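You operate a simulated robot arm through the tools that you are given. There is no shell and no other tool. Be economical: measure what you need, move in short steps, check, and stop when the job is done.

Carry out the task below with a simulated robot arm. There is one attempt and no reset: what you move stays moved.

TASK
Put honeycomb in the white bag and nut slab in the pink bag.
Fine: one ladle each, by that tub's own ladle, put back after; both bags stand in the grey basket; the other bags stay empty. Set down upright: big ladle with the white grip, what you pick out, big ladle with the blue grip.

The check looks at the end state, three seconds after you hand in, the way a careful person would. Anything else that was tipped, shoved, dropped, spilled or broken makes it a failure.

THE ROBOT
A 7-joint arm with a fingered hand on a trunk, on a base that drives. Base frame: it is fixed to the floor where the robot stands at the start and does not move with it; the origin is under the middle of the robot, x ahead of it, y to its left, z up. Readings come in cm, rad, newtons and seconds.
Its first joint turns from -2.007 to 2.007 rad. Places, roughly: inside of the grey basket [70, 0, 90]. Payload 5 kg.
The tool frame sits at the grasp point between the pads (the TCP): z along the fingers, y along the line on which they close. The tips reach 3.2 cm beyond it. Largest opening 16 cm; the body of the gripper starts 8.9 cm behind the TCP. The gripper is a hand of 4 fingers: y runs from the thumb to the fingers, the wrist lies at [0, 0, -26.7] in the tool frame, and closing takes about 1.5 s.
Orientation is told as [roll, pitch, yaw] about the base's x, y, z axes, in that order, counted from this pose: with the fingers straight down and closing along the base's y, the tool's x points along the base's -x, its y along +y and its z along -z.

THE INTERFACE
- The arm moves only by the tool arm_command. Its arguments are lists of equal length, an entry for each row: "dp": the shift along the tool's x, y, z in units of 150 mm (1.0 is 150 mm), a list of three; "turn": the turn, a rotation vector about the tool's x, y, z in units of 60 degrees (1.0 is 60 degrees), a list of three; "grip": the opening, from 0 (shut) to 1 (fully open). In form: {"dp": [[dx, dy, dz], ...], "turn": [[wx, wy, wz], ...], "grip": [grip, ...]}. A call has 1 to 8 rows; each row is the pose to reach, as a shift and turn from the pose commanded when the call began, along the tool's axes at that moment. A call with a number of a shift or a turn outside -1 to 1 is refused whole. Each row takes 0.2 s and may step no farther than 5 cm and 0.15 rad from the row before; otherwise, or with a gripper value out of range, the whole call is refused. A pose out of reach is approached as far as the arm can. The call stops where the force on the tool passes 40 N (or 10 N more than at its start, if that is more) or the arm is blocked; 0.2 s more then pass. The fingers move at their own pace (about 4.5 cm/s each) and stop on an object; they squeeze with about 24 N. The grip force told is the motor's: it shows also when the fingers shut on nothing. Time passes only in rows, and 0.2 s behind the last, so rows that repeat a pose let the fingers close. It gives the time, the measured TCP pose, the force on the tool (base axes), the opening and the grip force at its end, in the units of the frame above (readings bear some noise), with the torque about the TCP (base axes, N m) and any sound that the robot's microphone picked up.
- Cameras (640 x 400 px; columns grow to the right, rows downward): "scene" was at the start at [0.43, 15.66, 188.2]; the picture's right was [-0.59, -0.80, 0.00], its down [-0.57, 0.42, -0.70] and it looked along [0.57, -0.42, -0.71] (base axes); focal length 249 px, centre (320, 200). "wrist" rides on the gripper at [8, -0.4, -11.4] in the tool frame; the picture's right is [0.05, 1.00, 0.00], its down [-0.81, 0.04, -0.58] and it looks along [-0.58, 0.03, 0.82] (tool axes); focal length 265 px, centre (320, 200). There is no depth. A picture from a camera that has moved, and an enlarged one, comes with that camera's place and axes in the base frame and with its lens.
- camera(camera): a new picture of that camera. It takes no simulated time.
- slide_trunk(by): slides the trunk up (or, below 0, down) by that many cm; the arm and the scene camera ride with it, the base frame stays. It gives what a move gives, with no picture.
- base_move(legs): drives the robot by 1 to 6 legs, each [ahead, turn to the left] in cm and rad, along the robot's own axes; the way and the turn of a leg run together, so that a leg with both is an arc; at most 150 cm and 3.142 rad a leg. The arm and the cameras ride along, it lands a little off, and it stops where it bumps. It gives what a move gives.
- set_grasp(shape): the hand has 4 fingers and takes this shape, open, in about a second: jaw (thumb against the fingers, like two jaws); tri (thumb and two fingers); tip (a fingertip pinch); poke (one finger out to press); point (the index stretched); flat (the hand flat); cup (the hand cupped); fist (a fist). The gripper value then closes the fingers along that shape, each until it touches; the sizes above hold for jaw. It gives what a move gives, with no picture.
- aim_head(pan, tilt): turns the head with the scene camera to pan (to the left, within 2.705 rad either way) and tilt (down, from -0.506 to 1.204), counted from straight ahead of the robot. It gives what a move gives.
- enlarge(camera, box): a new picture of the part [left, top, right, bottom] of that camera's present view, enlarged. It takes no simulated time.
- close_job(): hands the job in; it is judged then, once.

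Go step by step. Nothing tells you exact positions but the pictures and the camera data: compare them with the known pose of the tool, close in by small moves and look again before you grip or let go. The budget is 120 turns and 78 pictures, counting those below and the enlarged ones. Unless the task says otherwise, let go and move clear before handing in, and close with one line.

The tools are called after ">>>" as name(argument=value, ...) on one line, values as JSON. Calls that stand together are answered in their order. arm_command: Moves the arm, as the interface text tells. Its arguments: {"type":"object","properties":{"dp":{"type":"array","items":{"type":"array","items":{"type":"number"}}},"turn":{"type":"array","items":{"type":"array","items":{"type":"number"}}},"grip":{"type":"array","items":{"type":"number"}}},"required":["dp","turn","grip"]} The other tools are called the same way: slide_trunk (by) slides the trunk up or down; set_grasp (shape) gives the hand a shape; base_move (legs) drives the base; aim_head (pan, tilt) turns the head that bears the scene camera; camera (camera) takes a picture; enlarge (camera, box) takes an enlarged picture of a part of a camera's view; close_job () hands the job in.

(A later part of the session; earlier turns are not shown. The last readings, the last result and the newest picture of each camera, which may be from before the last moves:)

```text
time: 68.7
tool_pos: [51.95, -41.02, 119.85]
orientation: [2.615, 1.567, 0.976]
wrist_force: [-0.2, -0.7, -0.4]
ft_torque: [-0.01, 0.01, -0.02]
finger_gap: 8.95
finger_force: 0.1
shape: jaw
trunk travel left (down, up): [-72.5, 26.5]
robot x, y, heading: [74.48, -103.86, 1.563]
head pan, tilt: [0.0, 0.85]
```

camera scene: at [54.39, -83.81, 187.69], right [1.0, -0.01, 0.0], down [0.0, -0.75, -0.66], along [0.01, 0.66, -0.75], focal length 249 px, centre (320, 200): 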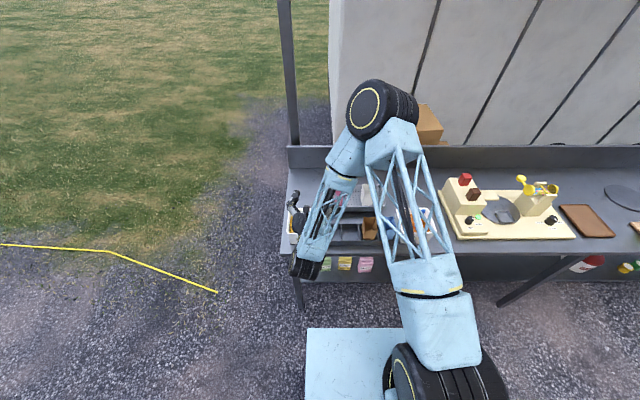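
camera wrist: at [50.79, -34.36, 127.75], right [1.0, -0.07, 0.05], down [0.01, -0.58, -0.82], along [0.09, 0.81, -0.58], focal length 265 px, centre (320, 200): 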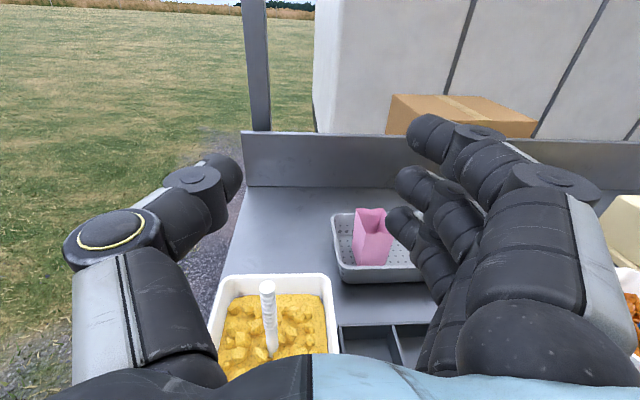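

>>> arm_command(dp=[[-0.16, -0.05, 0.05], [-0.33, -0.1, 0.1], [-0.5, -0.15, 0.15], [-0.66, -0.2, 0.22], [-0.83, -0.24, 0.28], [-1, -0.267, 0.317]], turn=[[0.01, 0, 0], [0.02, 0, 0], [0.03, 0, 0], [0.045, 0, 0], [0.055, 0, 0], [0.065, 0, 0]], grip=[0.56, 0.56, 0.56, 0.56, 0.56, 0.56])

>>> camera(camera="wrist")

>>> camera(camera="scene")

```text
time: 70.1
tool_pos: [48.29, -35.84, 104.69]
orientation: [2.296, 1.569, 0.727]
wrist_force: [-0.2, 0.3, -0.3]
ft_torque: [0.02, 0.02, 0.02]
finger_gap: 8.94
finger_force: 0.1
shape: jaw
trunk travel left (down, up): [-72.5, 26.5]
robot x, y, heading: [74.85, -103.95, 1.562]
head pan, tilt: [0.0, 0.85]
```

```text
45 pictures are left
camera wrist: at [47.88, -47.09, 112.8], right [1.0, 0.0, 0.05], down [0.04, -0.58, -0.82], along [0.03, 0.82, -0.58], focal length 265 px, centre (320, 200)
```

wrist: 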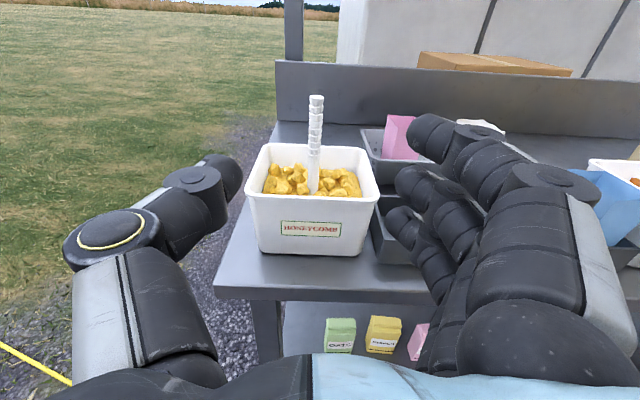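

```text
44 pictures are left
camera scene: at [54.49, -101.64, 187.73], right [1.0, -0.01, 0.0], down [-0.01, -0.75, -0.66], along [0.01, 0.66, -0.75], focal length 249 px, centre (320, 200)
```

scene: 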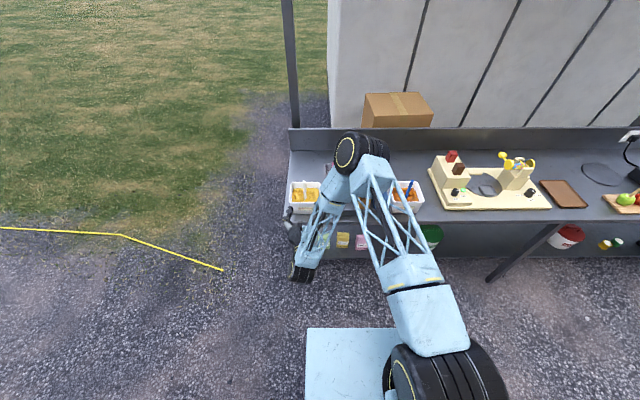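

Handle is vertical at x≈48.0. I move in: down 3 cm and forward 15 cm, then check.

>>> arm_command(dp=[[-0.1, -0.01, 0], [-0.193, -0.015, 0.1], [-0.193, -0.015, 0.3], [-0.193, -0.015, 0.5], [-0.193, -0.015, 0.7], [-0.193, -0.015, 0.85], [-0.193, -0.015, 1]], turn=[[0, 0, 0], [0, 0, 0], [0, 0, 0], [0, 0, 0], [0, 0, 0], [0, 0, 0], [0, 0, 0]], grip=[0.56, 0.56, 0.56, 0.56, 0.56, 0.56, 0.56])

>>> camera(camera="wrist")

```text
time: 71.7
tool_pos: [48.14, -20.84, 101.98]
orientation: [2.192, 1.568, 0.624]
wrist_force: [0.3, 0.5, 0.4]
ft_torque: [0.02, 0.03, 0.02]
finger_gap: 8.99
finger_force: 0.0
shape: jaw
trunk travel left (down, up): [-72.5, 26.5]
robot x, y, heading: [74.9, -103.73, 1.561]
head pan, tilt: [0.0, 0.85]
```

```text
43 pictures are left
camera wrist: at [47.62, -32.15, 109.98], right [1.0, 0.0, 0.05], down [0.04, -0.58, -0.82], along [0.03, 0.82, -0.58], focal length 265 px, centre (320, 200)
```

wrist: 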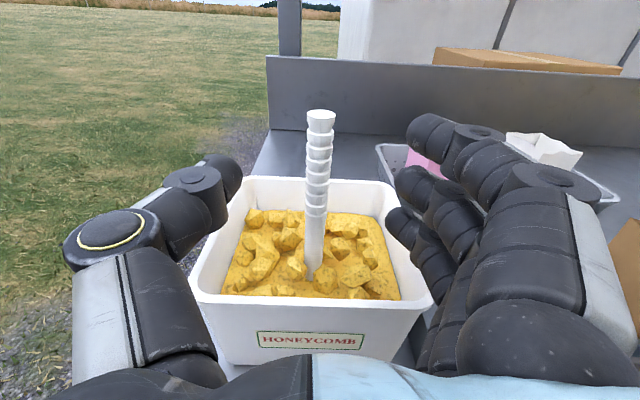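

>>> arm_command(dp=[[-0.015, 0, 0.1], [-0.015, 0, 0.19], [-0.015, 0, 0.19]], turn=[[0, 0, 0], [0, 0, 0], [0, 0, 0]], grip=[0.5, 0.4, 0.3])

>>> arm_command(dp=[[0, 0, 0], [0, 0, 0], [0, 0, 0], [0, 0, 0], [0, 0, 0], [0, 0, 0]], turn=[[0, 0, 0], [0, 0, 0], [0, 0, 0], [0, 0, 0], [0, 0, 0], [0, 0, 0]], grip=[0.2, 0.1, 0, 0, 0, 0])

>>> camera(camera="wrist")

```text
time: 72.5
tool_pos: [48.12, -17.97, 101.68]
orientation: [2.091, 1.569, 0.522]
wrist_force: [0.4, -0.2, 0.0]
ft_torque: [-0.02, 0.02, -0.01]
finger_gap: 4.88
finger_force: 0.1
shape: jaw
trunk travel left (down, up): [-72.5, 26.5]
robot x, y, heading: [74.89, -103.6, 1.561]
head pan, tilt: [0.0, 0.85]
```

```text
time: 73.9
tool_pos: [48.17, -17.98, 101.68]
orientation: [2.256, 1.569, 0.686]
wrist_force: [0.6, 0.3, 0.8]
ft_torque: [0.0, -0.05, -0.01]
finger_gap: 0.01
finger_force: 23.7
shape: jaw
trunk travel left (down, up): [-72.5, 26.5]
robot x, y, heading: [74.95, -104.01, 1.558]
head pan, tilt: [0.0, 0.85]
```

```text
42 pictures are left
camera wrist: at [47.66, -29.34, 109.76], right [1.0, 0.0, 0.05], down [0.04, -0.58, -0.82], along [0.03, 0.82, -0.58], focal length 265 px, centre (320, 200)
```

wrist: 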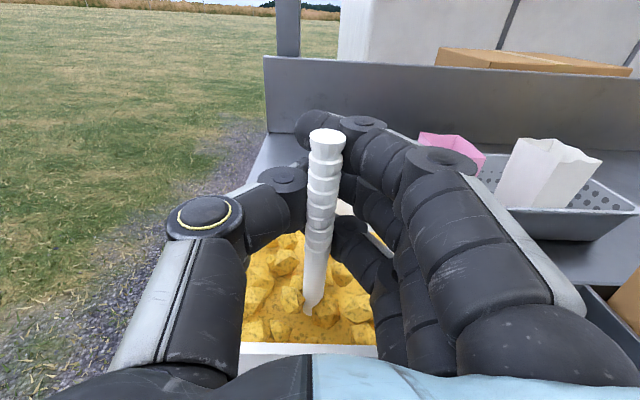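

The fingers shut just beyond the handle (it sits ~1 cm nearer the palm). I open, back up 1.3 cm and close again.

>>> arm_command(dp=[[0, 0, 0], [0, 0, 0], [0, 0, 0], [0, 0, 0], [0, 0, -0.045], [0, 0, -0.09], [0, 0, -0.09]], turn=[[0, 0, 0], [0, 0, 0], [0, 0, 0], [0, 0, 0], [0, 0, 0], [0, 0, 0], [0, 0, 0]], grip=[0.4, 0.4, 0.4, 0.4, 0.4, 0.3, 0.3])

>>> arm_command(dp=[[0, 0, 0], [0, 0, 0], [0, 0, 0], [0, 0, 0], [0, 0, 0], [0, 0, 0]], turn=[[0, 0, 0], [0, 0, 0], [0, 0, 0], [0, 0, 0], [0, 0, 0], [0, 0, 0]], grip=[0.2, 0.1, 0, 0, 0, 0])

>>> camera(camera="wrist")

```text
time: 75.5
tool_pos: [48.11, -19.3, 101.62]
orientation: [2.22, 1.569, 0.652]
wrist_force: [-0.4, 0.0, -0.4]
ft_torque: [-0.03, -0.02, 0.01]
finger_gap: 4.86
finger_force: 0.1
shape: jaw
trunk travel left (down, up): [-72.5, 26.5]
robot x, y, heading: [74.75, -104.16, 1.557]
head pan, tilt: [0.0, 0.85]
```

```text
time: 76.9
tool_pos: [48.1, -19.47, 101.63]
orientation: [2.225, 1.569, 0.654]
wrist_force: [0.2, 0.5, 0.3]
ft_torque: [-0.02, 0.0, 0.0]
finger_gap: 0.88
finger_force: 23.8
shape: jaw
trunk travel left (down, up): [-72.5, 26.5]
robot x, y, heading: [75.05, -104.1, 1.564]
head pan, tilt: [0.0, 0.85]
```

```text
41 pictures are left
camera wrist: at [47.66, -30.76, 109.74], right [1.0, 0.0, 0.05], down [0.04, -0.58, -0.82], along [0.03, 0.82, -0.58], focal length 265 px, centre (320, 200)
```

wrist: 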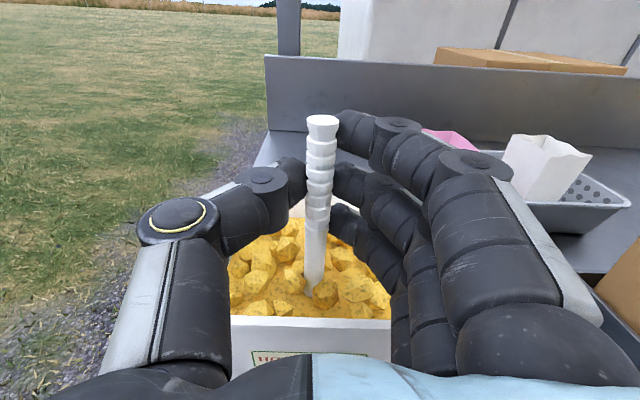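

>>> arm_command(dp=[[0, 0, 0], [0, 0, 0], [0, 0, -0.045], [0, 0, -0.045], [0, 0, -0.045], [0, 0, -0.045], [0, 0, -0.045], [0, 0, -0.045]], turn=[[0, 0, 0], [0, 0, 0], [0, 0, 0], [0, 0, 0], [0, 0, 0], [0, 0, 0], [0, 0, 0], [0, 0, 0]], grip=[0.25, 0.25, 0.2, 0, 0, 0, 0, 0])

>>> camera(camera="wrist")

```text
time: 78.7
tool_pos: [48.11, -20.0, 101.66]
orientation: [2.389, 1.569, 0.818]
wrist_force: [0.6, 0.8, 1.8]
ft_torque: [0.06, -0.02, -0.01]
finger_gap: 1.04
finger_force: 24.1
shape: jaw
trunk travel left (down, up): [-72.5, 26.5]
robot x, y, heading: [75.09, -104.14, 1.566]
head pan, tilt: [0.0, 0.85]
```

```text
40 pictures are left
camera wrist: at [47.71, -31.4, 109.78], right [1.0, 0.0, 0.05], down [0.04, -0.58, -0.82], along [0.03, 0.82, -0.58], focal length 265 px, centre (320, 200)
```

wrist: 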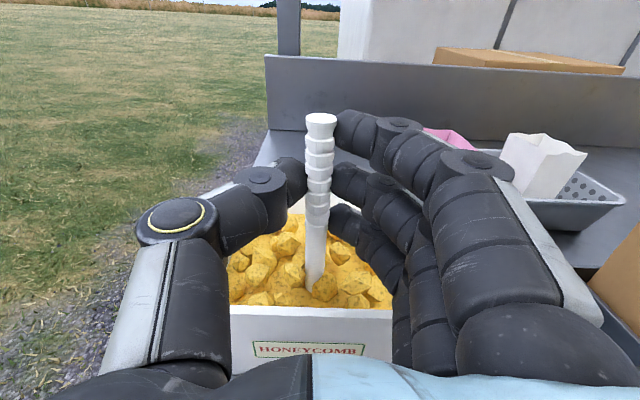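

Firm grip on the handle. I lift straight up slowly and look at the ladle.

>>> arm_command(dp=[[0.07, 0, 0], [0.17, 0, 0], [0.3, 0, 0], [0.44, 0, 0], [0.58, 0, 0], [0.72, 0, 0], [0.86, 0, 0], [0.98, 0, 0]], turn=[[0, 0, 0], [0, 0, 0], [0, 0, 0], [0, 0, 0], [0, 0, 0], [0, 0, 0], [0, 0, 0], [0, 0, 0]], grip=[0, 0, 0, 0, 0, 0, 0, 0])

>>> camera(camera="wrist")

>>> enlarge(camera="scene", box=[270, 140, 430, 240])

```text
time: 80.5
tool_pos: [48.22, -20.15, 116.29]
orientation: [2.142, 1.571, 0.572]
wrist_force: [1.5, -0.6, -0.5]
ft_torque: [-0.02, 0.0, 0.02]
finger_gap: 1.01
finger_force: 23.6
shape: jaw
trunk travel left (down, up): [-72.5, 26.5]
robot x, y, heading: [74.88, -104.0, 1.56]
head pan, tilt: [0.0, 0.85]
```

```text
39 pictures are left
camera wrist: at [47.69, -31.41, 124.36], right [1.0, 0.0, 0.05], down [0.04, -0.58, -0.82], along [0.03, 0.82, -0.58], focal length 265 px, centre (320, 200)
```

wrist: 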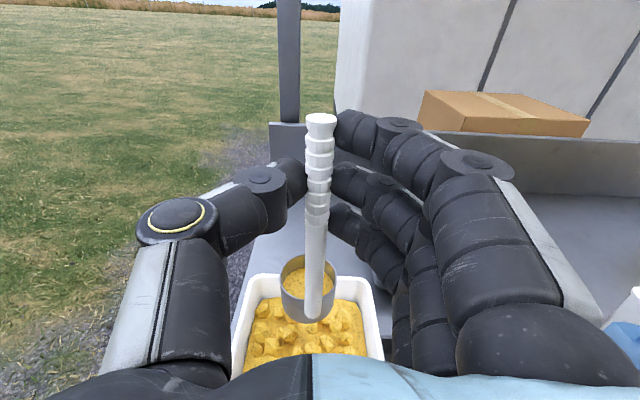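

```text
4.00 times, centred on (350, 190) of scene
camera zoom: at [54.52, -101.72, 187.73], right [1.0, -0.01, 0.0], down [-0.01, -0.75, -0.66], along [0.01, 0.66, -0.75], focal length 997 px, centre (200, 240)
```

zoom: 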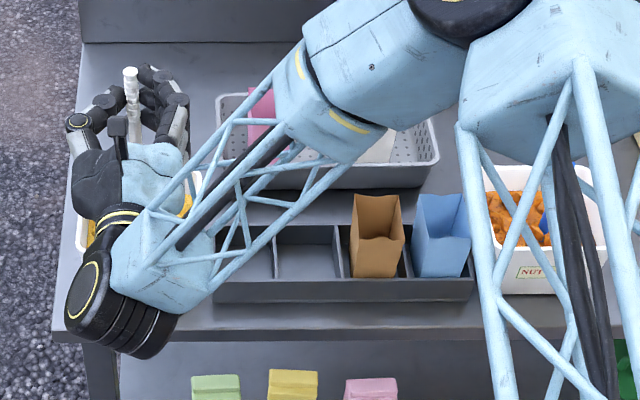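

The ladle is a cup (~4.5 cm wide) on the far side of a vertical handle and is filled. I enlarge it to measure the cup relative to the hand.

>>> enlarge(camera="wrist", box=[240, 230, 400, 350])

```text
3.33 times, centred on (320, 290) of wrist
camera zoom: at [47.69, -31.41, 124.36], right [1.0, 0.0, 0.05], down [0.04, -0.58, -0.82], along [0.03, 0.82, -0.58], focal length 885 px, centre (320, -100)
```

zoom: 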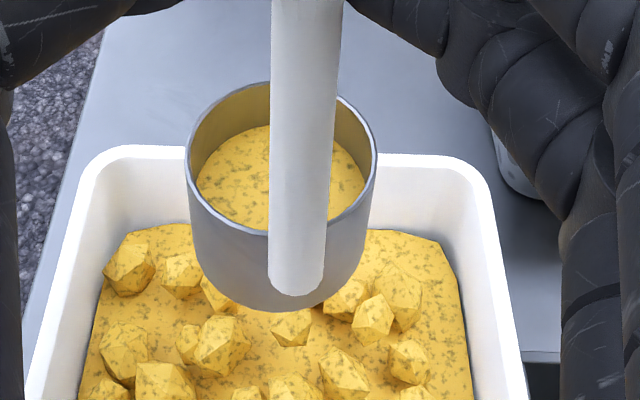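

Cup rim sits ≈10.2 cm below the TCP, cup centre ≈3.2 cm beyond it in y. I carry the ladle level to above the white bag, TCP target ≈(80.4, 0.2, 115).

>>> arm_command(dp=[[0, 0.05, 0.03], [0, 0.14, 0.09], [0, 0.25, 0.16], [0, 0.37, 0.235], [0, 0.49, 0.31], [0, 0.6, 0.38], [0, 0.68, 0.43], [0, 0.716, 0.452]], turn=[[0, 0, 0], [0, 0, 0], [0, 0, 0], [0, 0, 0], [0, 0, 0], [0, 0, 0], [0, 0, 0], [0, 0, 0]], grip=[0, 0, 0, 0, 0, 0, 0, 0])

>>> arm_command(dp=[[0, 0.05, 0.03], [0, 0.14, 0.09], [0, 0.25, 0.16], [0, 0.37, 0.235], [0, 0.49, 0.31], [0, 0.6, 0.38], [0, 0.68, 0.43], [0, 0.716, 0.452]], turn=[[0, 0, 0], [0, 0, 0], [0, 0, 0], [0, 0, 0], [0, 0, 0], [0, 0, 0], [0, 0, 0], [0, 0, 0]], grip=[0, 0, 0, 0, 0, 0, 0, 0])

>>> arm_command(dp=[[0, 0.05, 0.03], [0, 0.14, 0.09], [0, 0.25, 0.16], [0, 0.37, 0.235], [0, 0.49, 0.31], [0, 0.6, 0.38], [0, 0.68, 0.43], [0, 0.716, 0.452]], turn=[[0, 0, 0], [0, 0, 0], [0, 0, 0], [0, 0, 0], [0, 0, 0], [0, 0, 0], [0, 0, 0], [0, 0, 0]], grip=[0, 0, 0, 0, 0, 0, 0, 0])

>>> camera(camera="wrist")

>>> enlarge(camera="scene", box=[280, 120, 440, 220])

```text
time: 82.3
tool_pos: [58.9, -13.38, 116.39]
orientation: [2.386, 1.568, 0.815]
wrist_force: [-0.4, 0.4, -0.9]
ft_torque: [0.0, 0.01, 0.01]
finger_gap: 1.01
finger_force: 24.1
shape: jaw
trunk travel left (down, up): [-72.5, 26.5]
robot x, y, heading: [74.8, -103.89, 1.561]
head pan, tilt: [0.0, 0.85]
```

```text
time: 84.1
tool_pos: [69.61, -6.46, 116.46]
orientation: [2.421, 1.57, 0.848]
wrist_force: [0.0, 0.6, -0.4]
ft_torque: [0.0, 0.03, 0.02]
finger_gap: 1.01
finger_force: 24.3
shape: jaw
trunk travel left (down, up): [-72.5, 26.5]
robot x, y, heading: [75.0, -103.86, 1.561]
head pan, tilt: [0.0, 0.85]
```

```text
time: 85.9
tool_pos: [80.36, 0.29, 116.54]
orientation: [2.203, 1.57, 0.635]
wrist_force: [0.3, -0.1, -0.7]
ft_torque: [-0.01, 0.01, -0.01]
finger_gap: 1.01
finger_force: 24.5
shape: jaw
trunk travel left (down, up): [-72.5, 26.5]
robot x, y, heading: [74.96, -103.98, 1.562]
head pan, tilt: [0.0, 0.85]
```

```text
36 pictures are left
camera wrist: at [79.99, -11.0, 124.5], right [1.0, 0.0, 0.05], down [0.04, -0.58, -0.82], along [0.03, 0.82, -0.58], focal length 265 px, centre (320, 200)
```

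wrist: 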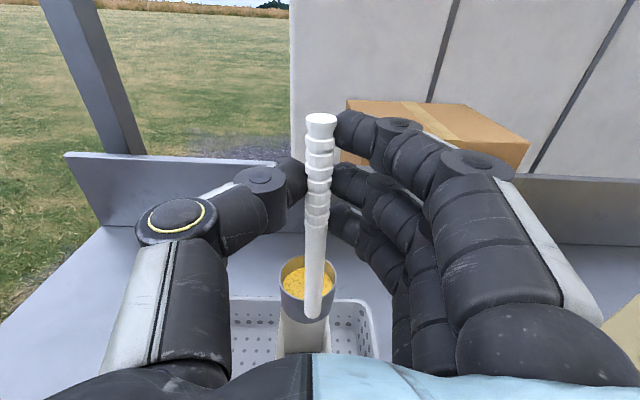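

```text
4.00 times, centred on (360, 170) of scene
camera zoom: at [54.55, -101.67, 187.73], right [1.0, -0.01, 0.0], down [-0.01, -0.75, -0.66], along [0.01, 0.66, -0.75], focal length 997 px, centre (160, 320)
```

zoom: 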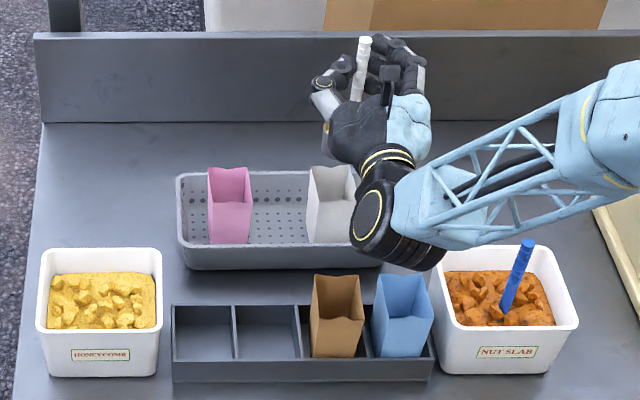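

The filled ladle hangs right above the white bag, everything else undisturbed. I start rolling it over (to 60°), keeping the lip over the bag mouth.

>>> arm_command(dp=[[-0.047, -0.091, 0], [-0.1, -0.171, 0], [-0.147, -0.257, 0], [-0.2, -0.344, 0], [-0.267, -0.39, 0], [-0.347, -0.437, 0], [-0.433, -0.49, 0], [-0.513, -0.53, 0]], turn=[[0, 0, -0.125], [0, 0, -0.25], [0, 0, -0.375], [0, 0, -0.5], [0, 0, -0.625], [0, 0, -0.75], [0, 0, -0.875], [0, 0, -1]], grip=[0, 0, 0, 0, 0, 0, 0, 0])

>>> enlarge(camera="scene", box=[300, 130, 420, 205])

>>> camera(camera="wrist")

```text
time: 87.7
tool_pos: [72.48, 0.33, 108.62]
orientation: [1.57, 0.521, 0.0]
wrist_force: [-0.3, 0.0, -0.7]
ft_torque: [0.0, 0.1, 0.01]
finger_gap: 1.02
finger_force: 23.4
shape: jaw
trunk travel left (down, up): [-72.5, 26.5]
robot x, y, heading: [74.77, -103.99, 1.562]
head pan, tilt: [0.0, 0.85]
```

```text
5.33 times, centred on (360, 168) of scene
camera zoom: at [54.47, -101.65, 187.72], right [1.0, -0.01, 0.0], down [-0.01, -0.75, -0.66], along [0.01, 0.66, -0.75], focal length 1330 px, centre (107, 373)
```

zoom: 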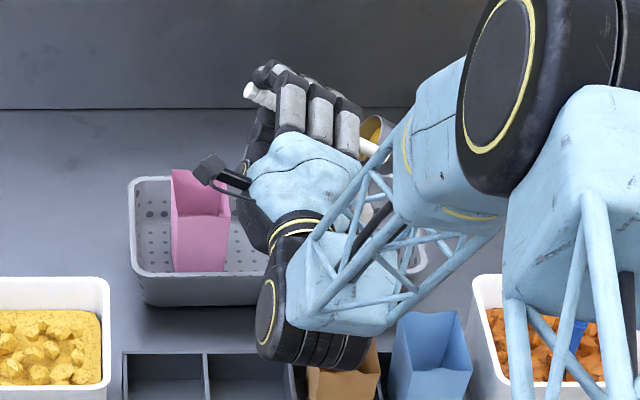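

```text
33 pictures are left
camera wrist: at [65.16, -11.03, 112.31], right [0.45, 0.0, 0.89], down [0.73, -0.58, -0.37], along [0.52, 0.82, -0.26], focal length 265 px, centre (320, 200)
```

wrist: 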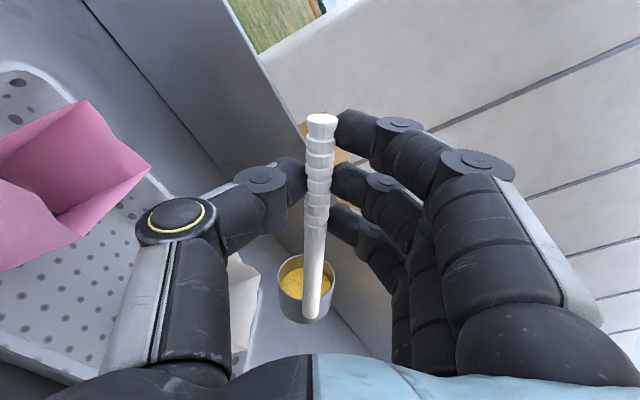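

At 60° the content is still in the cup and the cup mouth is over the white bag. I roll on to 112°, staying a little higher for the wrist's clearance over the brown bag.

>>> arm_command(dp=[[0.001, -0.078, 0], [0.017, -0.156, 0], [0.023, -0.213, 0], [0.029, -0.256, 0], [0.034, -0.274, 0], [0.031, -0.28, 0], [0.025, -0.276, 0], [0.025, -0.276, 0]], turn=[[0, 0, -0.125], [0, 0, -0.25], [0, 0, -0.375], [0, 0, -0.5], [0, 0, -0.625], [0, 0, -0.75], [0, 0, -0.875], [0, 0, -0.875]], grip=[0, 0, 0, 0, 0, 0, 0, 0])

>>> camera(camera="wrist")

>>> enlarge(camera="scene", box=[300, 130, 420, 205])

```text
time: 89.5
tool_pos: [70.04, 0.27, 105.28]
orientation: [1.572, -0.396, 0.0]
wrist_force: [-0.3, 0.4, -0.8]
ft_torque: [0.0, 0.09, 0.02]
finger_gap: 0.99
finger_force: 24.2
shape: jaw
trunk travel left (down, up): [-72.5, 26.5]
robot x, y, heading: [75.22, -103.9, 1.559]
head pan, tilt: [0.0, 0.85]
```

```text
32 pictures are left
camera wrist: at [62.77, -11.08, 101.91], right [-0.43, 0.0, 0.9], down [0.74, -0.58, 0.35], along [0.52, 0.82, 0.25], focal length 265 px, centre (320, 200)
```

wrist: 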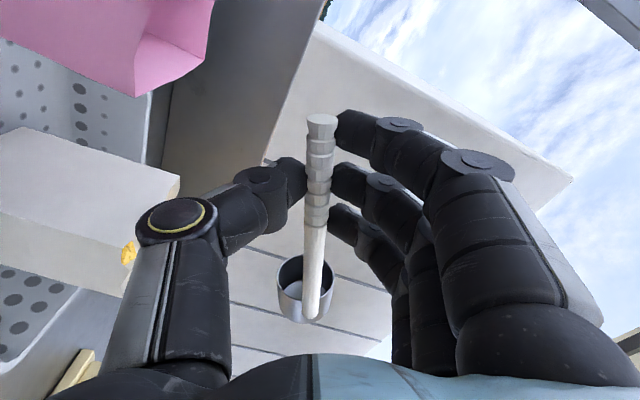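

```text
5.33 times, centred on (360, 168) of scene
camera zoom: at [54.52, -101.67, 187.73], right [1.0, -0.01, 0.0], down [-0.01, -0.75, -0.66], along [0.01, 0.66, -0.75], focal length 1330 px, centre (107, 373)
```

zoom: 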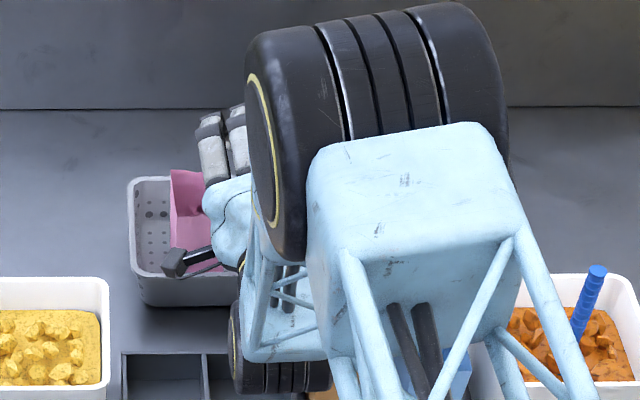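

>>> enlarge(camera="wrist", box=[0, 100, 240, 300])

```text
2.00 times, centred on (120, 200) of wrist
camera zoom: at [62.77, -11.08, 101.91], right [-0.43, 0.0, 0.9], down [0.74, -0.58, 0.35], along [0.52, 0.82, 0.25], focal length 531 px, centre (720, 200)
```

zoom: 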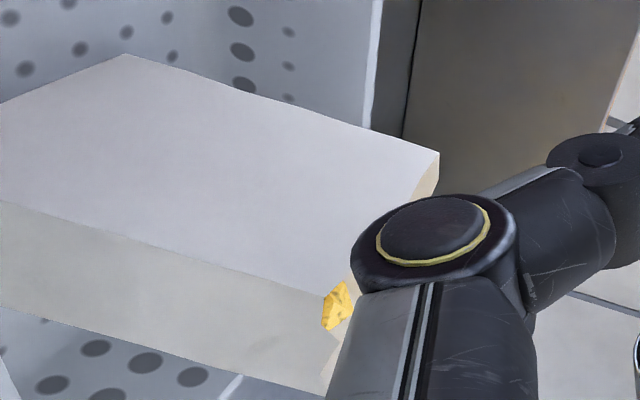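

The cup is empty; the honeycomb is in the white bag (one chunk shows at the mouth, to be checked). I roll back while rising.

>>> arm_command(dp=[[-0.039, 0.035, 0], [-0.079, 0.071, 0], [-0.118, 0.106, 0], [-0.158, 0.141, 0], [-0.197, 0.176, 0], [-0.237, 0.212, 0], [-0.276, 0.247, 0]], turn=[[0, 0, 0.125], [0, 0, 0.25], [0, 0, 0.375], [0, 0, 0.5], [0, 0, 0.625], [0, 0, 0.75], [0, 0, 0.875]], grip=[0, 0, 0, 0, 0, 0, 0])

```text
time: 91.1
tool_pos: [72.48, 0.27, 110.21]
orientation: [1.573, 0.525, 0.0]
wrist_force: [-0.2, 0.3, -0.5]
ft_torque: [-0.04, 0.08, 0.02]
finger_gap: 0.98
finger_force: 23.8
shape: jaw
trunk travel left (down, up): [-72.5, 26.5]
robot x, y, heading: [74.83, -103.77, 1.561]
head pan, tilt: [0.0, 0.85]
```

>>> arm_command(dp=[[0.104, 0.005, -0.054], [0.208, 0.011, -0.108], [0.312, 0.016, -0.162], [0.416, 0.022, -0.217], [0.52, 0.027, -0.271], [0.625, 0.032, -0.325], [0.729, 0.038, -0.379], [0.833, 0.043, -0.433]], turn=[[0, 0, 0.125], [0, 0, 0.25], [0, 0, 0.375], [0, 0, 0.5], [0, 0, 0.625], [0, 0, 0.75], [0, 0, 0.875], [0, 0, 1]], grip=[0, 0, 0, 0, 0, 0, 0, 0])

>>> arm_command(dp=[[0, -0.1, -0.1], [0, -0.25, -0.25], [0, -0.4, -0.4], [0, -0.55, -0.55], [0, -0.7, -0.7], [0, -0.85, -0.85], [0, -0.92, -0.93]], turn=[[0, 0, 0], [0, 0, 0], [0, 0, 0], [0, 0, 0], [0, 0, 0], [0, 0, 0], [0, 0, 0]], grip=[0, 0, 0, 0, 0, 0, 0])

>>> camera(camera="wrist")

>>> enlarge(camera="scene", box=[280, 130, 440, 230])

```text
time: 92.9
tool_pos: [61.95, -6.32, 117.07]
orientation: [-2.699, 1.57, 2.013]
wrist_force: [0.4, -0.7, -1.1]
ft_torque: [-0.03, 0.0, 0.03]
finger_gap: 1.0
finger_force: 24.2
shape: jaw
trunk travel left (down, up): [-72.5, 26.5]
robot x, y, heading: [74.8, -104.28, 1.56]
head pan, tilt: [0.0, 0.85]
```

```text
time: 94.5
tool_pos: [48.03, -20.11, 117.06]
orientation: [2.343, 1.569, 0.77]
wrist_force: [-0.1, 0.1, -0.9]
ft_torque: [-0.04, -0.02, -0.01]
finger_gap: 1.01
finger_force: 23.8
shape: jaw
trunk travel left (down, up): [-72.5, 26.5]
robot x, y, heading: [75.07, -104.07, 1.568]
head pan, tilt: [0.0, 0.85]
```

```text
29 pictures are left
camera wrist: at [47.55, -31.5, 125.13], right [1.0, 0.0, 0.05], down [0.04, -0.58, -0.82], along [0.03, 0.82, -0.58], focal length 265 px, centre (320, 200)
```

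wrist: 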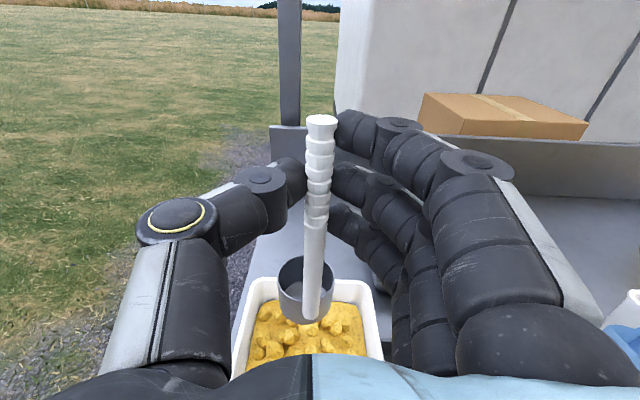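

```text
4.00 times, centred on (360, 180) of scene
camera zoom: at [54.49, -101.68, 187.73], right [1.0, -0.01, 0.0], down [-0.01, -0.75, -0.66], along [0.01, 0.66, -0.75], focal length 997 px, centre (160, 280)
```

zoom: 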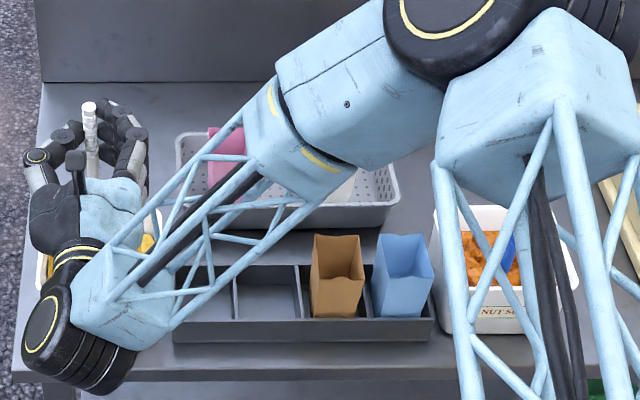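

Ladle is empty and back above its tub. I lower it to where it stood.

>>> arm_command(dp=[[-0.15, 0.008, 0.004], [-0.32, 0.008, 0.004], [-0.5, 0.008, 0.004], [-0.65, 0.008, 0.004], [-0.78, 0.008, 0.004], [-0.88, 0.008, 0.004], [-0.96, 0.008, 0.004], [-1, 0.008, 0.004]], turn=[[0, 0, 0], [0, 0, 0], [0, 0, 0], [0, 0, 0], [0, 0, 0], [0, 0, 0], [0, 0, 0], [0, 0, 0]], grip=[0, 0, 0, 0, 0, 0, 0, 0])

>>> arm_command(dp=[[-0.01, 0, 0], [-0.02, 0, 0], [-0.025, 0, 0], [-0.025, 0, 0]], turn=[[0, 0, 0], [0, 0, 0], [0, 0, 0], [0, 0, 0]], grip=[0, 0, 0, 0])

>>> camera(camera="wrist")

```text
time: 96.3
tool_pos: [48.39, -20.11, 102.1]
orientation: [2.355, 1.569, 0.784]
wrist_force: [-0.5, 0.1, -0.8]
ft_torque: [-0.04, -0.03, 0.03]
finger_gap: 0.99
finger_force: 23.7
shape: jaw
trunk travel left (down, up): [-72.5, 26.5]
robot x, y, heading: [75.04, -103.79, 1.559]
head pan, tilt: [0.0, 0.85]
```

```text
time: 97.3
tool_pos: [48.31, -20.13, 101.67]
orientation: [2.611, 1.569, 1.04]
wrist_force: [-0.1, -0.3, 1.9]
ft_torque: [0.06, -0.01, -0.02]
finger_gap: 1.0
finger_force: 24.4
shape: jaw
trunk travel left (down, up): [-72.5, 26.5]
robot x, y, heading: [74.55, -103.74, 1.559]
head pan, tilt: [0.0, 0.85]
```

```text
27 pictures are left
camera wrist: at [47.83, -31.42, 109.81], right [1.0, 0.0, 0.05], down [0.04, -0.58, -0.82], along [0.03, 0.82, -0.57], focal length 265 px, centre (320, 200)
```

wrist: 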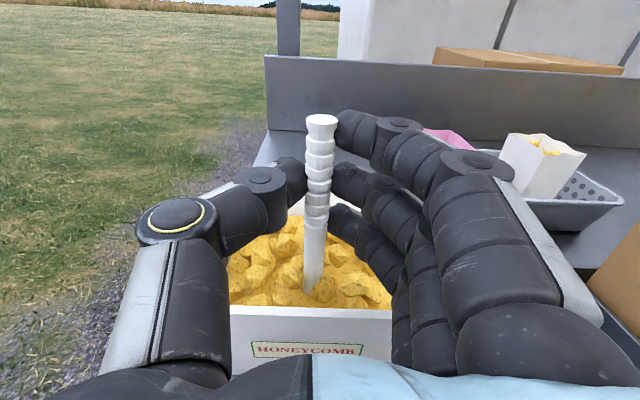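

The ladle rests at its old height, upright (light contact felt). I open and withdraw straight back.

>>> arm_command(dp=[[0, 0, 0], [0, 0, 0], [0, 0, 0], [0, 0, 0], [0, 0, -0.15], [0, 0, -0.4], [0, 0, -0.7], [0, 0, -1]], turn=[[0, 0, 0], [0, 0, 0], [0, 0, 0], [0, 0, 0], [0, 0, 0], [0, 0, 0], [0, 0, 0], [0, 0, 0]], grip=[0.3, 0.56, 0.56, 0.56, 0.56, 0.56, 0.56, 0.56])

>>> camera(camera="wrist")

```text
time: 99.1
tool_pos: [48.07, -35.12, 101.77]
orientation: [2.339, 1.569, 0.766]
wrist_force: [-0.4, 0.4, 0.5]
ft_torque: [-0.04, 0.0, 0.0]
finger_gap: 8.9
finger_force: 0.1
shape: jaw
trunk travel left (down, up): [-72.5, 26.5]
robot x, y, heading: [74.98, -103.99, 1.558]
head pan, tilt: [0.0, 0.85]
```

```text
26 pictures are left
camera wrist: at [47.64, -46.5, 109.77], right [1.0, 0.0, 0.05], down [0.04, -0.58, -0.82], along [0.03, 0.82, -0.58], focal length 265 px, centre (320, 200)
```

wrist: 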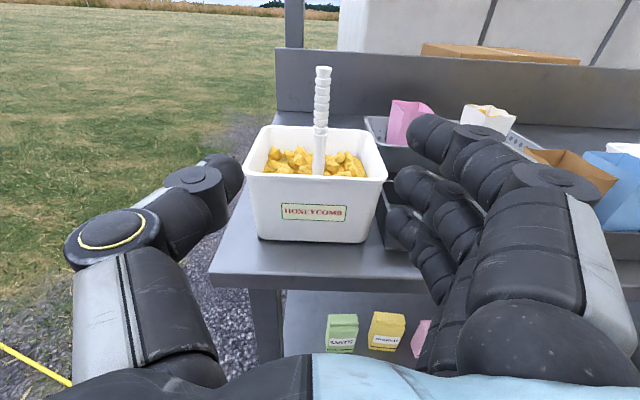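

White ladle stands upright in its tub and the white bag is filled. Now I move along to the nut slab tub (blue handle x≈99).

>>> arm_command(dp=[[0, 0.15, 0], [0, 0.4, 0], [0, 0.7, 0], [0, 1, 0]], turn=[[0, 0, 0], [0, 0, 0], [0, 0, 0], [0, 0, 0]], grip=[0.56, 0.56, 0.56, 0.56])

>>> arm_command(dp=[[0, 0.25, 0], [0, 0.5, 0], [0, 0.75, 0], [0, 1, 0]], turn=[[0, 0, 0], [0, 0, 0], [0, 0, 0], [0, 0, 0]], grip=[0.56, 0.56, 0.56, 0.56])

>>> arm_command(dp=[[0, 0.25, 0], [0, 0.5, 0], [0, 0.75, 0], [0, 1, 0]], turn=[[0, 0, 0], [0, 0, 0], [0, 0, 0], [0, 0, 0]], grip=[0.56, 0.56, 0.56, 0.56])

>>> arm_command(dp=[[0, 0.15, 0], [0, 0.3, 0], [0, 0.4, 0], [0, 0.4, 0]], turn=[[0, 0, 0], [0, 0, 0], [0, 0, 0], [0, 0, 0]], grip=[0.56, 0.56, 0.56, 0.56])

>>> camera(camera="wrist")

>>> camera(camera="scene")

```text
time: 100.1
tool_pos: [63.17, -35.11, 101.54]
orientation: [2.471, 1.57, 0.902]
wrist_force: [0.0, 0.2, -0.1]
ft_torque: [-0.03, 0.03, 0.06]
finger_gap: 8.9
finger_force: 0.1
shape: jaw
trunk travel left (down, up): [-72.5, 26.5]
robot x, y, heading: [74.82, -103.64, 1.562]
head pan, tilt: [0.0, 0.85]
```

```text
time: 101.1
tool_pos: [78.47, -35.4, 101.75]
orientation: [-3.124, 1.569, 1.589]
wrist_force: [0.2, 0.2, -0.4]
ft_torque: [-0.01, 0.02, 0.0]
finger_gap: 8.9
finger_force: 0.1
shape: jaw
trunk travel left (down, up): [-72.5, 26.5]
robot x, y, heading: [75.28, -103.61, 1.563]
head pan, tilt: [0.0, 0.85]
```

```text
time: 102.1
tool_pos: [93.44, -35.28, 101.75]
orientation: [2.389, 1.569, 0.822]
wrist_force: [-0.3, 0.3, 0.6]
ft_torque: [0.02, 0.0, 0.05]
finger_gap: 8.9
finger_force: 0.0
shape: jaw
trunk travel left (down, up): [-72.5, 26.5]
robot x, y, heading: [74.53, -103.75, 1.564]
head pan, tilt: [0.0, 0.85]
```

```text
time: 103.1
tool_pos: [99.37, -35.08, 101.84]
orientation: [2.469, 1.569, 0.899]
wrist_force: [0.6, -0.9, 0.7]
ft_torque: [0.0, 0.02, -0.01]
finger_gap: 8.91
finger_force: 0.0
shape: jaw
trunk travel left (down, up): [-72.5, 26.5]
robot x, y, heading: [75.07, -103.77, 1.56]
head pan, tilt: [0.0, 0.85]
```

```text
25 pictures are left
camera wrist: at [98.86, -46.48, 109.87], right [1.0, 0.0, 0.05], down [0.04, -0.58, -0.82], along [0.03, 0.82, -0.58], focal length 265 px, centre (320, 200)
```

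wrist: 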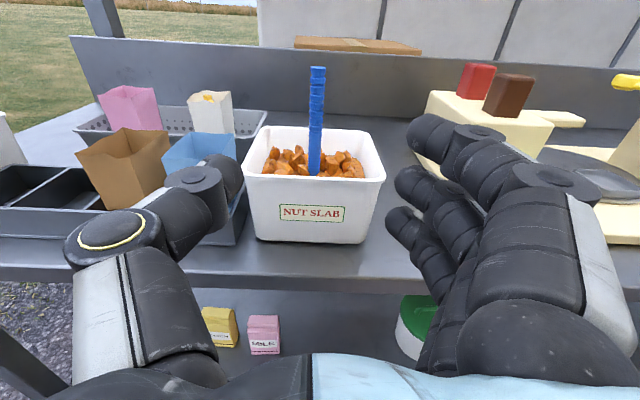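

```text
24 pictures are left
camera scene: at [54.55, -101.7, 187.73], right [1.0, -0.01, 0.0], down [-0.01, -0.75, -0.66], along [0.01, 0.66, -0.75], focal length 249 px, centre (320, 200)
```

scene: 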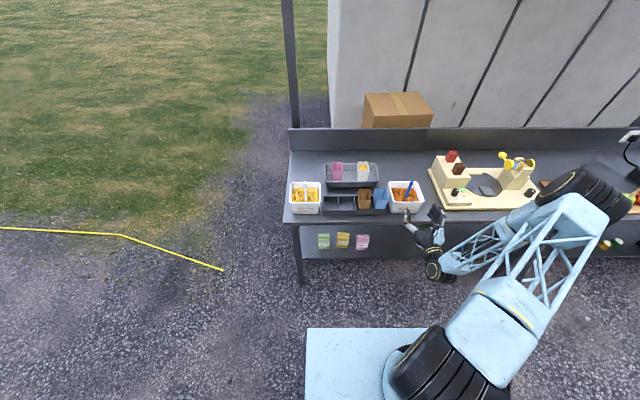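

Same geometry; handle at x≈98.9. I advance 15 cm with a 0.45 cm x-correction, then close.

>>> arm_command(dp=[[0, -0.03, 0.1], [0, -0.03, 0.3], [0, -0.03, 0.5], [0, -0.03, 0.7], [0, -0.03, 0.88], [0, -0.03, 1], [0, -0.03, 1]], turn=[[0, 0, 0], [0, 0, 0], [0, 0, 0], [0, 0, 0], [0, 0, 0], [0, 0, 0], [0, 0, 0]], grip=[0.56, 0.56, 0.56, 0.56, 0.56, 0.56, 0.56])

>>> arm_command(dp=[[0, 0, 0], [0, 0, 0], [0, 0, 0], [0, 0, 0], [0, 0, 0], [0, 0, 0], [0, 0, 0], [0, 0, 0]], turn=[[0, 0, 0], [0, 0, 0], [0, 0, 0], [0, 0, 0], [0, 0, 0], [0, 0, 0], [0, 0, 0], [0, 0, 0]], grip=[0.4, 0.3, 0.2, 0.1, 0, 0, 0, 0])

>>> camera(camera="wrist")

```text
time: 104.7
tool_pos: [98.84, -20.08, 101.74]
orientation: [2.479, 1.569, 0.905]
wrist_force: [0.0, -0.5, 0.1]
ft_torque: [-0.03, -0.01, 0.02]
finger_gap: 8.89
finger_force: 0.1
shape: jaw
trunk travel left (down, up): [-72.5, 26.5]
robot x, y, heading: [74.7, -103.82, 1.563]
head pan, tilt: [0.0, 0.85]
```

```text
time: 106.5
tool_pos: [98.84, -20.06, 101.72]
orientation: [2.42, 1.569, 0.851]
wrist_force: [0.2, -0.3, 0.7]
ft_torque: [0.0, 0.01, -0.01]
finger_gap: 1.01
finger_force: 23.5
shape: jaw
trunk travel left (down, up): [-72.5, 26.5]
robot x, y, heading: [74.97, -103.56, 1.564]
head pan, tilt: [0.0, 0.85]
```

```text
23 pictures are left
camera wrist: at [98.32, -31.39, 109.8], right [1.0, 0.0, 0.05], down [0.04, -0.58, -0.82], along [0.03, 0.82, -0.58], focal length 265 px, centre (320, 200)
```

wrist: 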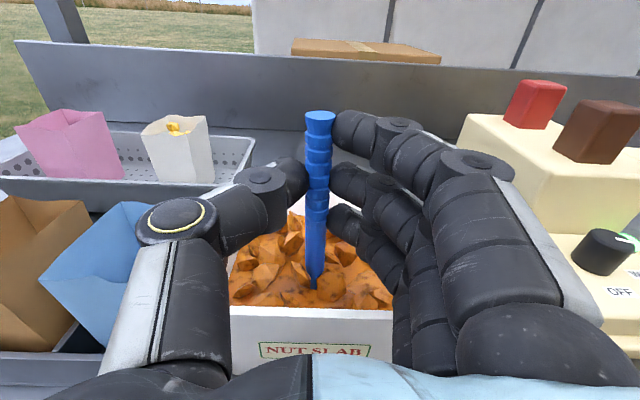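

Gripped. I lift straight up slowly.

>>> arm_command(dp=[[0.07, 0, 0], [0.17, 0, 0], [0.3, 0, 0], [0.44, 0, 0], [0.58, 0, 0], [0.72, 0, 0], [0.86, 0, 0], [0.99, 0, 0]], turn=[[0, 0, 0], [0, 0, 0], [0, 0, 0], [0, 0, 0], [0, 0, 0], [0, 0, 0], [0, 0, 0], [0, 0, 0]], grip=[0, 0, 0, 0, 0, 0, 0, 0])

>>> enlarge(camera="wrist", box=[200, 200, 400, 350])

```text
time: 108.3
tool_pos: [98.85, -20.13, 116.61]
orientation: [2.103, 1.57, 0.533]
wrist_force: [0.0, 0.2, -0.1]
ft_torque: [-0.04, 0.0, -0.05]
finger_gap: 1.0
finger_force: 24.3
shape: jaw
trunk travel left (down, up): [-72.5, 26.5]
robot x, y, heading: [75.3, -103.78, 1.562]
head pan, tilt: [0.0, 0.85]
```

```text
2.67 times, centred on (300, 275) of wrist
camera zoom: at [98.3, -31.51, 124.71], right [1.0, 0.0, 0.05], down [0.04, -0.58, -0.82], along [0.03, 0.82, -0.58], focal length 708 px, centre (373, 0)
```

zoom: 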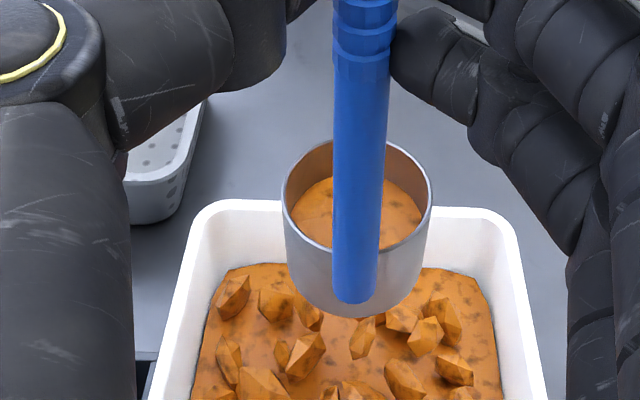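

The ladle is full. I carry it level to above the pink bag.

>>> arm_command(dp=[[0, -0.05, 0.03], [0, -0.14, 0.085], [0, -0.26, 0.157], [0, -0.38, 0.23], [0, -0.5, 0.303], [0, -0.61, 0.37], [0, -0.69, 0.418], [0, -0.73, 0.442]], turn=[[0, 0, 0], [0, 0, 0], [0, 0, 0], [0, 0, 0], [0, 0, 0], [0, 0, 0], [0, 0, 0], [0, 0, 0]], grip=[0, 0, 0, 0, 0, 0, 0, 0])

>>> arm_command(dp=[[0, -0.05, 0.03], [0, -0.14, 0.085], [0, -0.26, 0.157], [0, -0.38, 0.23], [0, -0.5, 0.303], [0, -0.61, 0.37], [0, -0.69, 0.418], [0, -0.73, 0.442]], turn=[[0, 0, 0], [0, 0, 0], [0, 0, 0], [0, 0, 0], [0, 0, 0], [0, 0, 0], [0, 0, 0], [0, 0, 0]], grip=[0, 0, 0, 0, 0, 0, 0, 0])

>>> arm_command(dp=[[0, -0.05, 0.03], [0, -0.14, 0.085], [0, -0.26, 0.157], [0, -0.38, 0.23], [0, -0.5, 0.303], [0, -0.61, 0.37], [0, -0.69, 0.418], [0, -0.73, 0.442]], turn=[[0, 0, 0], [0, 0, 0], [0, 0, 0], [0, 0, 0], [0, 0, 0], [0, 0, 0], [0, 0, 0], [0, 0, 0]], grip=[0, 0, 0, 0, 0, 0, 0, 0])

>>> camera(camera="wrist")

>>> enlarge(camera="scene", box=[280, 130, 440, 230])

```text
time: 110.1
tool_pos: [87.97, -13.53, 116.62]
orientation: [2.27, 1.569, 0.701]
wrist_force: [-0.2, -0.2, -0.6]
ft_torque: [-0.05, 0.03, -0.03]
finger_gap: 1.02
finger_force: 23.6
shape: jaw
trunk travel left (down, up): [-72.5, 26.5]
robot x, y, heading: [75.11, -103.95, 1.56]
head pan, tilt: [0.0, 0.85]
```

```text
time: 111.9
tool_pos: [77.01, -6.74, 116.59]
orientation: [2.367, 1.569, 0.798]
wrist_force: [0.7, -0.1, -0.9]
ft_torque: [-0.05, -0.02, 0.01]
finger_gap: 1.01
finger_force: 24.3
shape: jaw
trunk travel left (down, up): [-72.5, 26.5]
robot x, y, heading: [75.45, -104.08, 1.557]
head pan, tilt: [0.0, 0.85]
```

```text
time: 113.7
tool_pos: [66.05, -0.21, 116.44]
orientation: [2.119, 1.569, 0.551]
wrist_force: [0.4, 0.2, -0.9]
ft_torque: [-0.01, -0.03, -0.03]
finger_gap: 1.0
finger_force: 23.7
shape: jaw
trunk travel left (down, up): [-72.5, 26.5]
robot x, y, heading: [74.99, -104.19, 1.564]
head pan, tilt: [0.0, 0.85]
```

```text
21 pictures are left
camera wrist: at [65.49, -11.58, 124.62], right [1.0, 0.0, 0.05], down [0.04, -0.58, -0.82], along [0.03, 0.82, -0.58], focal length 265 px, centre (320, 200)
```

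wrist: 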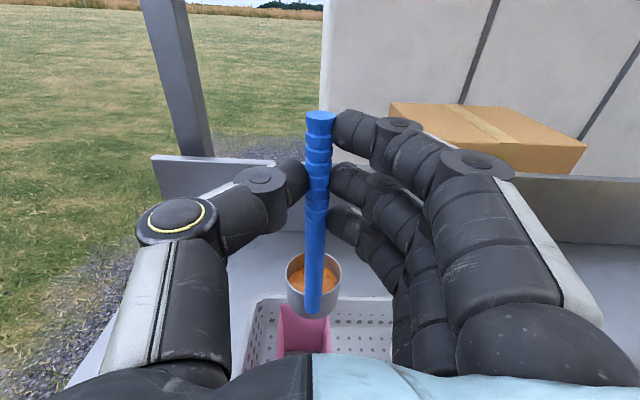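

```text
4.00 times, centred on (360, 180) of scene
camera zoom: at [54.5, -101.67, 187.73], right [1.0, -0.01, 0.0], down [-0.01, -0.75, -0.66], along [0.01, 0.66, -0.75], focal length 997 px, centre (160, 280)
```

zoom: 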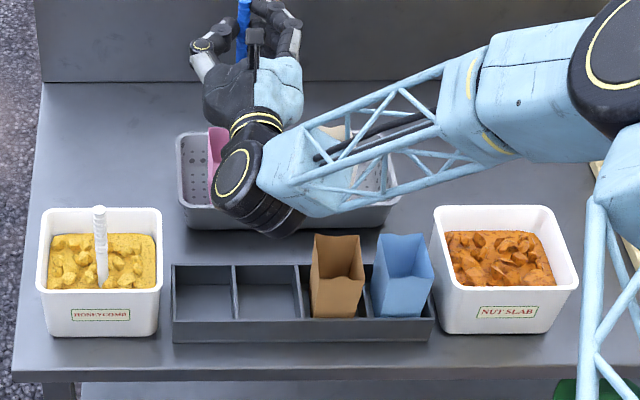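

Cup sits over the pink bag (bag centre x≈65.3). Same roll-over to 60° first.

>>> arm_command(dp=[[-0.047, -0.115, 0], [-0.1, -0.203, 0], [-0.147, -0.29, 0], [-0.2, -0.377, 0], [-0.267, -0.423, 0], [-0.347, -0.47, 0], [-0.433, -0.523, 0], [-0.51, -0.563, 0]], turn=[[0, 0, -0.125], [0, 0, -0.25], [0, 0, -0.375], [0, 0, -0.5], [0, 0, -0.625], [0, 0, -0.75], [0, 0, -0.875], [0, 0, -1]], grip=[0, 0, 0, 0, 0, 0, 0, 0])

>>> camera(camera="wrist")

>>> enlarge(camera="scene", box=[280, 130, 400, 205])

```text
time: 115.5
tool_pos: [57.58, -0.15, 109.04]
orientation: [1.572, 0.521, -0.001]
wrist_force: [0.1, -0.2, -0.6]
ft_torque: [-0.04, 0.04, 0.0]
finger_gap: 1.02
finger_force: 23.6
shape: jaw
trunk travel left (down, up): [-72.5, 26.5]
robot x, y, heading: [74.73, -103.9, 1.56]
head pan, tilt: [0.0, 0.85]
```

```text
19 pictures are left
camera wrist: at [50.26, -11.5, 112.59], right [0.45, 0.0, 0.89], down [0.73, -0.58, -0.37], along [0.52, 0.82, -0.26], focal length 265 px, centre (320, 200)
```

wrist: 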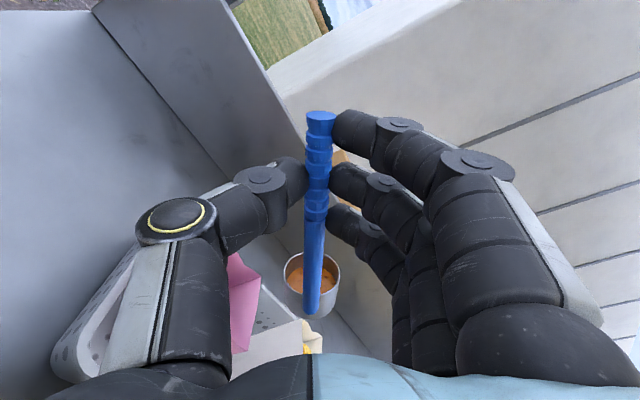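

```text
5.33 times, centred on (340, 168) of scene
camera zoom: at [54.45, -101.65, 187.72], right [1.0, -0.01, 0.0], down [-0.01, -0.75, -0.66], along [0.01, 0.66, -0.75], focal length 1330 px, centre (213, 373)
```

zoom: 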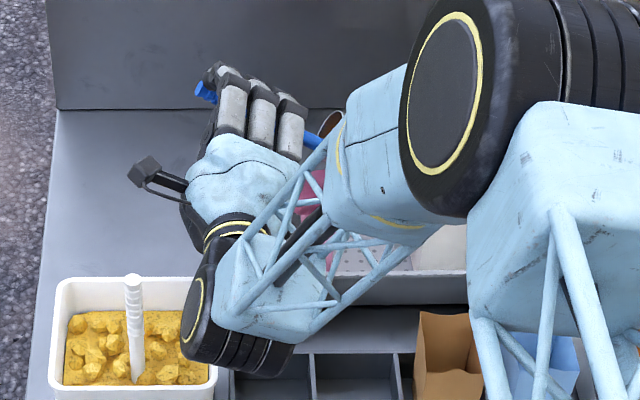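

Alignment matches the earlier pour. I roll on to 112°.

>>> arm_command(dp=[[0.001, -0.078, 0], [0.017, -0.156, 0], [0.023, -0.213, 0], [0.029, -0.256, 0], [0.034, -0.274, 0], [0.031, -0.28, 0], [0.025, -0.276, 0], [0.025, -0.276, 0]], turn=[[0, 0, -0.125], [0, 0, -0.25], [0, 0, -0.375], [0, 0, -0.5], [0, 0, -0.625], [0, 0, -0.75], [0, 0, -0.875], [0, 0, -0.875]], grip=[0, 0, 0, 0, 0, 0, 0, 0])

>>> camera(camera="wrist")

```text
time: 117.3
tool_pos: [55.13, -0.08, 105.5]
orientation: [1.573, -0.398, 0.0]
wrist_force: [-0.2, -0.5, -1.3]
ft_torque: [-0.03, 0.07, -0.02]
finger_gap: 1.0
finger_force: 24.4
shape: jaw
trunk travel left (down, up): [-72.5, 26.5]
robot x, y, heading: [74.89, -103.44, 1.559]
head pan, tilt: [0.0, 0.85]
```

```text
17 pictures are left
camera wrist: at [47.83, -11.53, 102.08], right [-0.43, 0.0, 0.9], down [0.74, -0.58, 0.35], along [0.52, 0.82, 0.25], focal length 265 px, centre (320, 200)
```

wrist: 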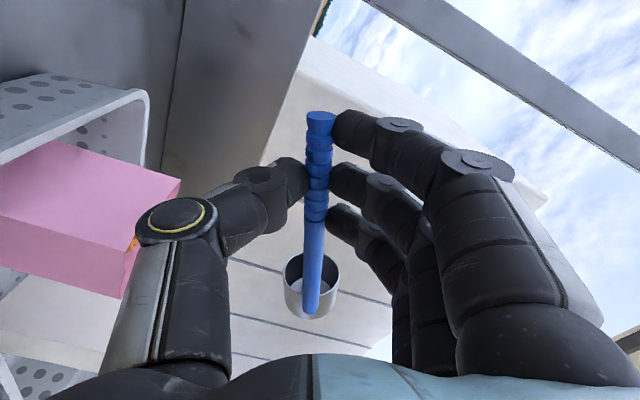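

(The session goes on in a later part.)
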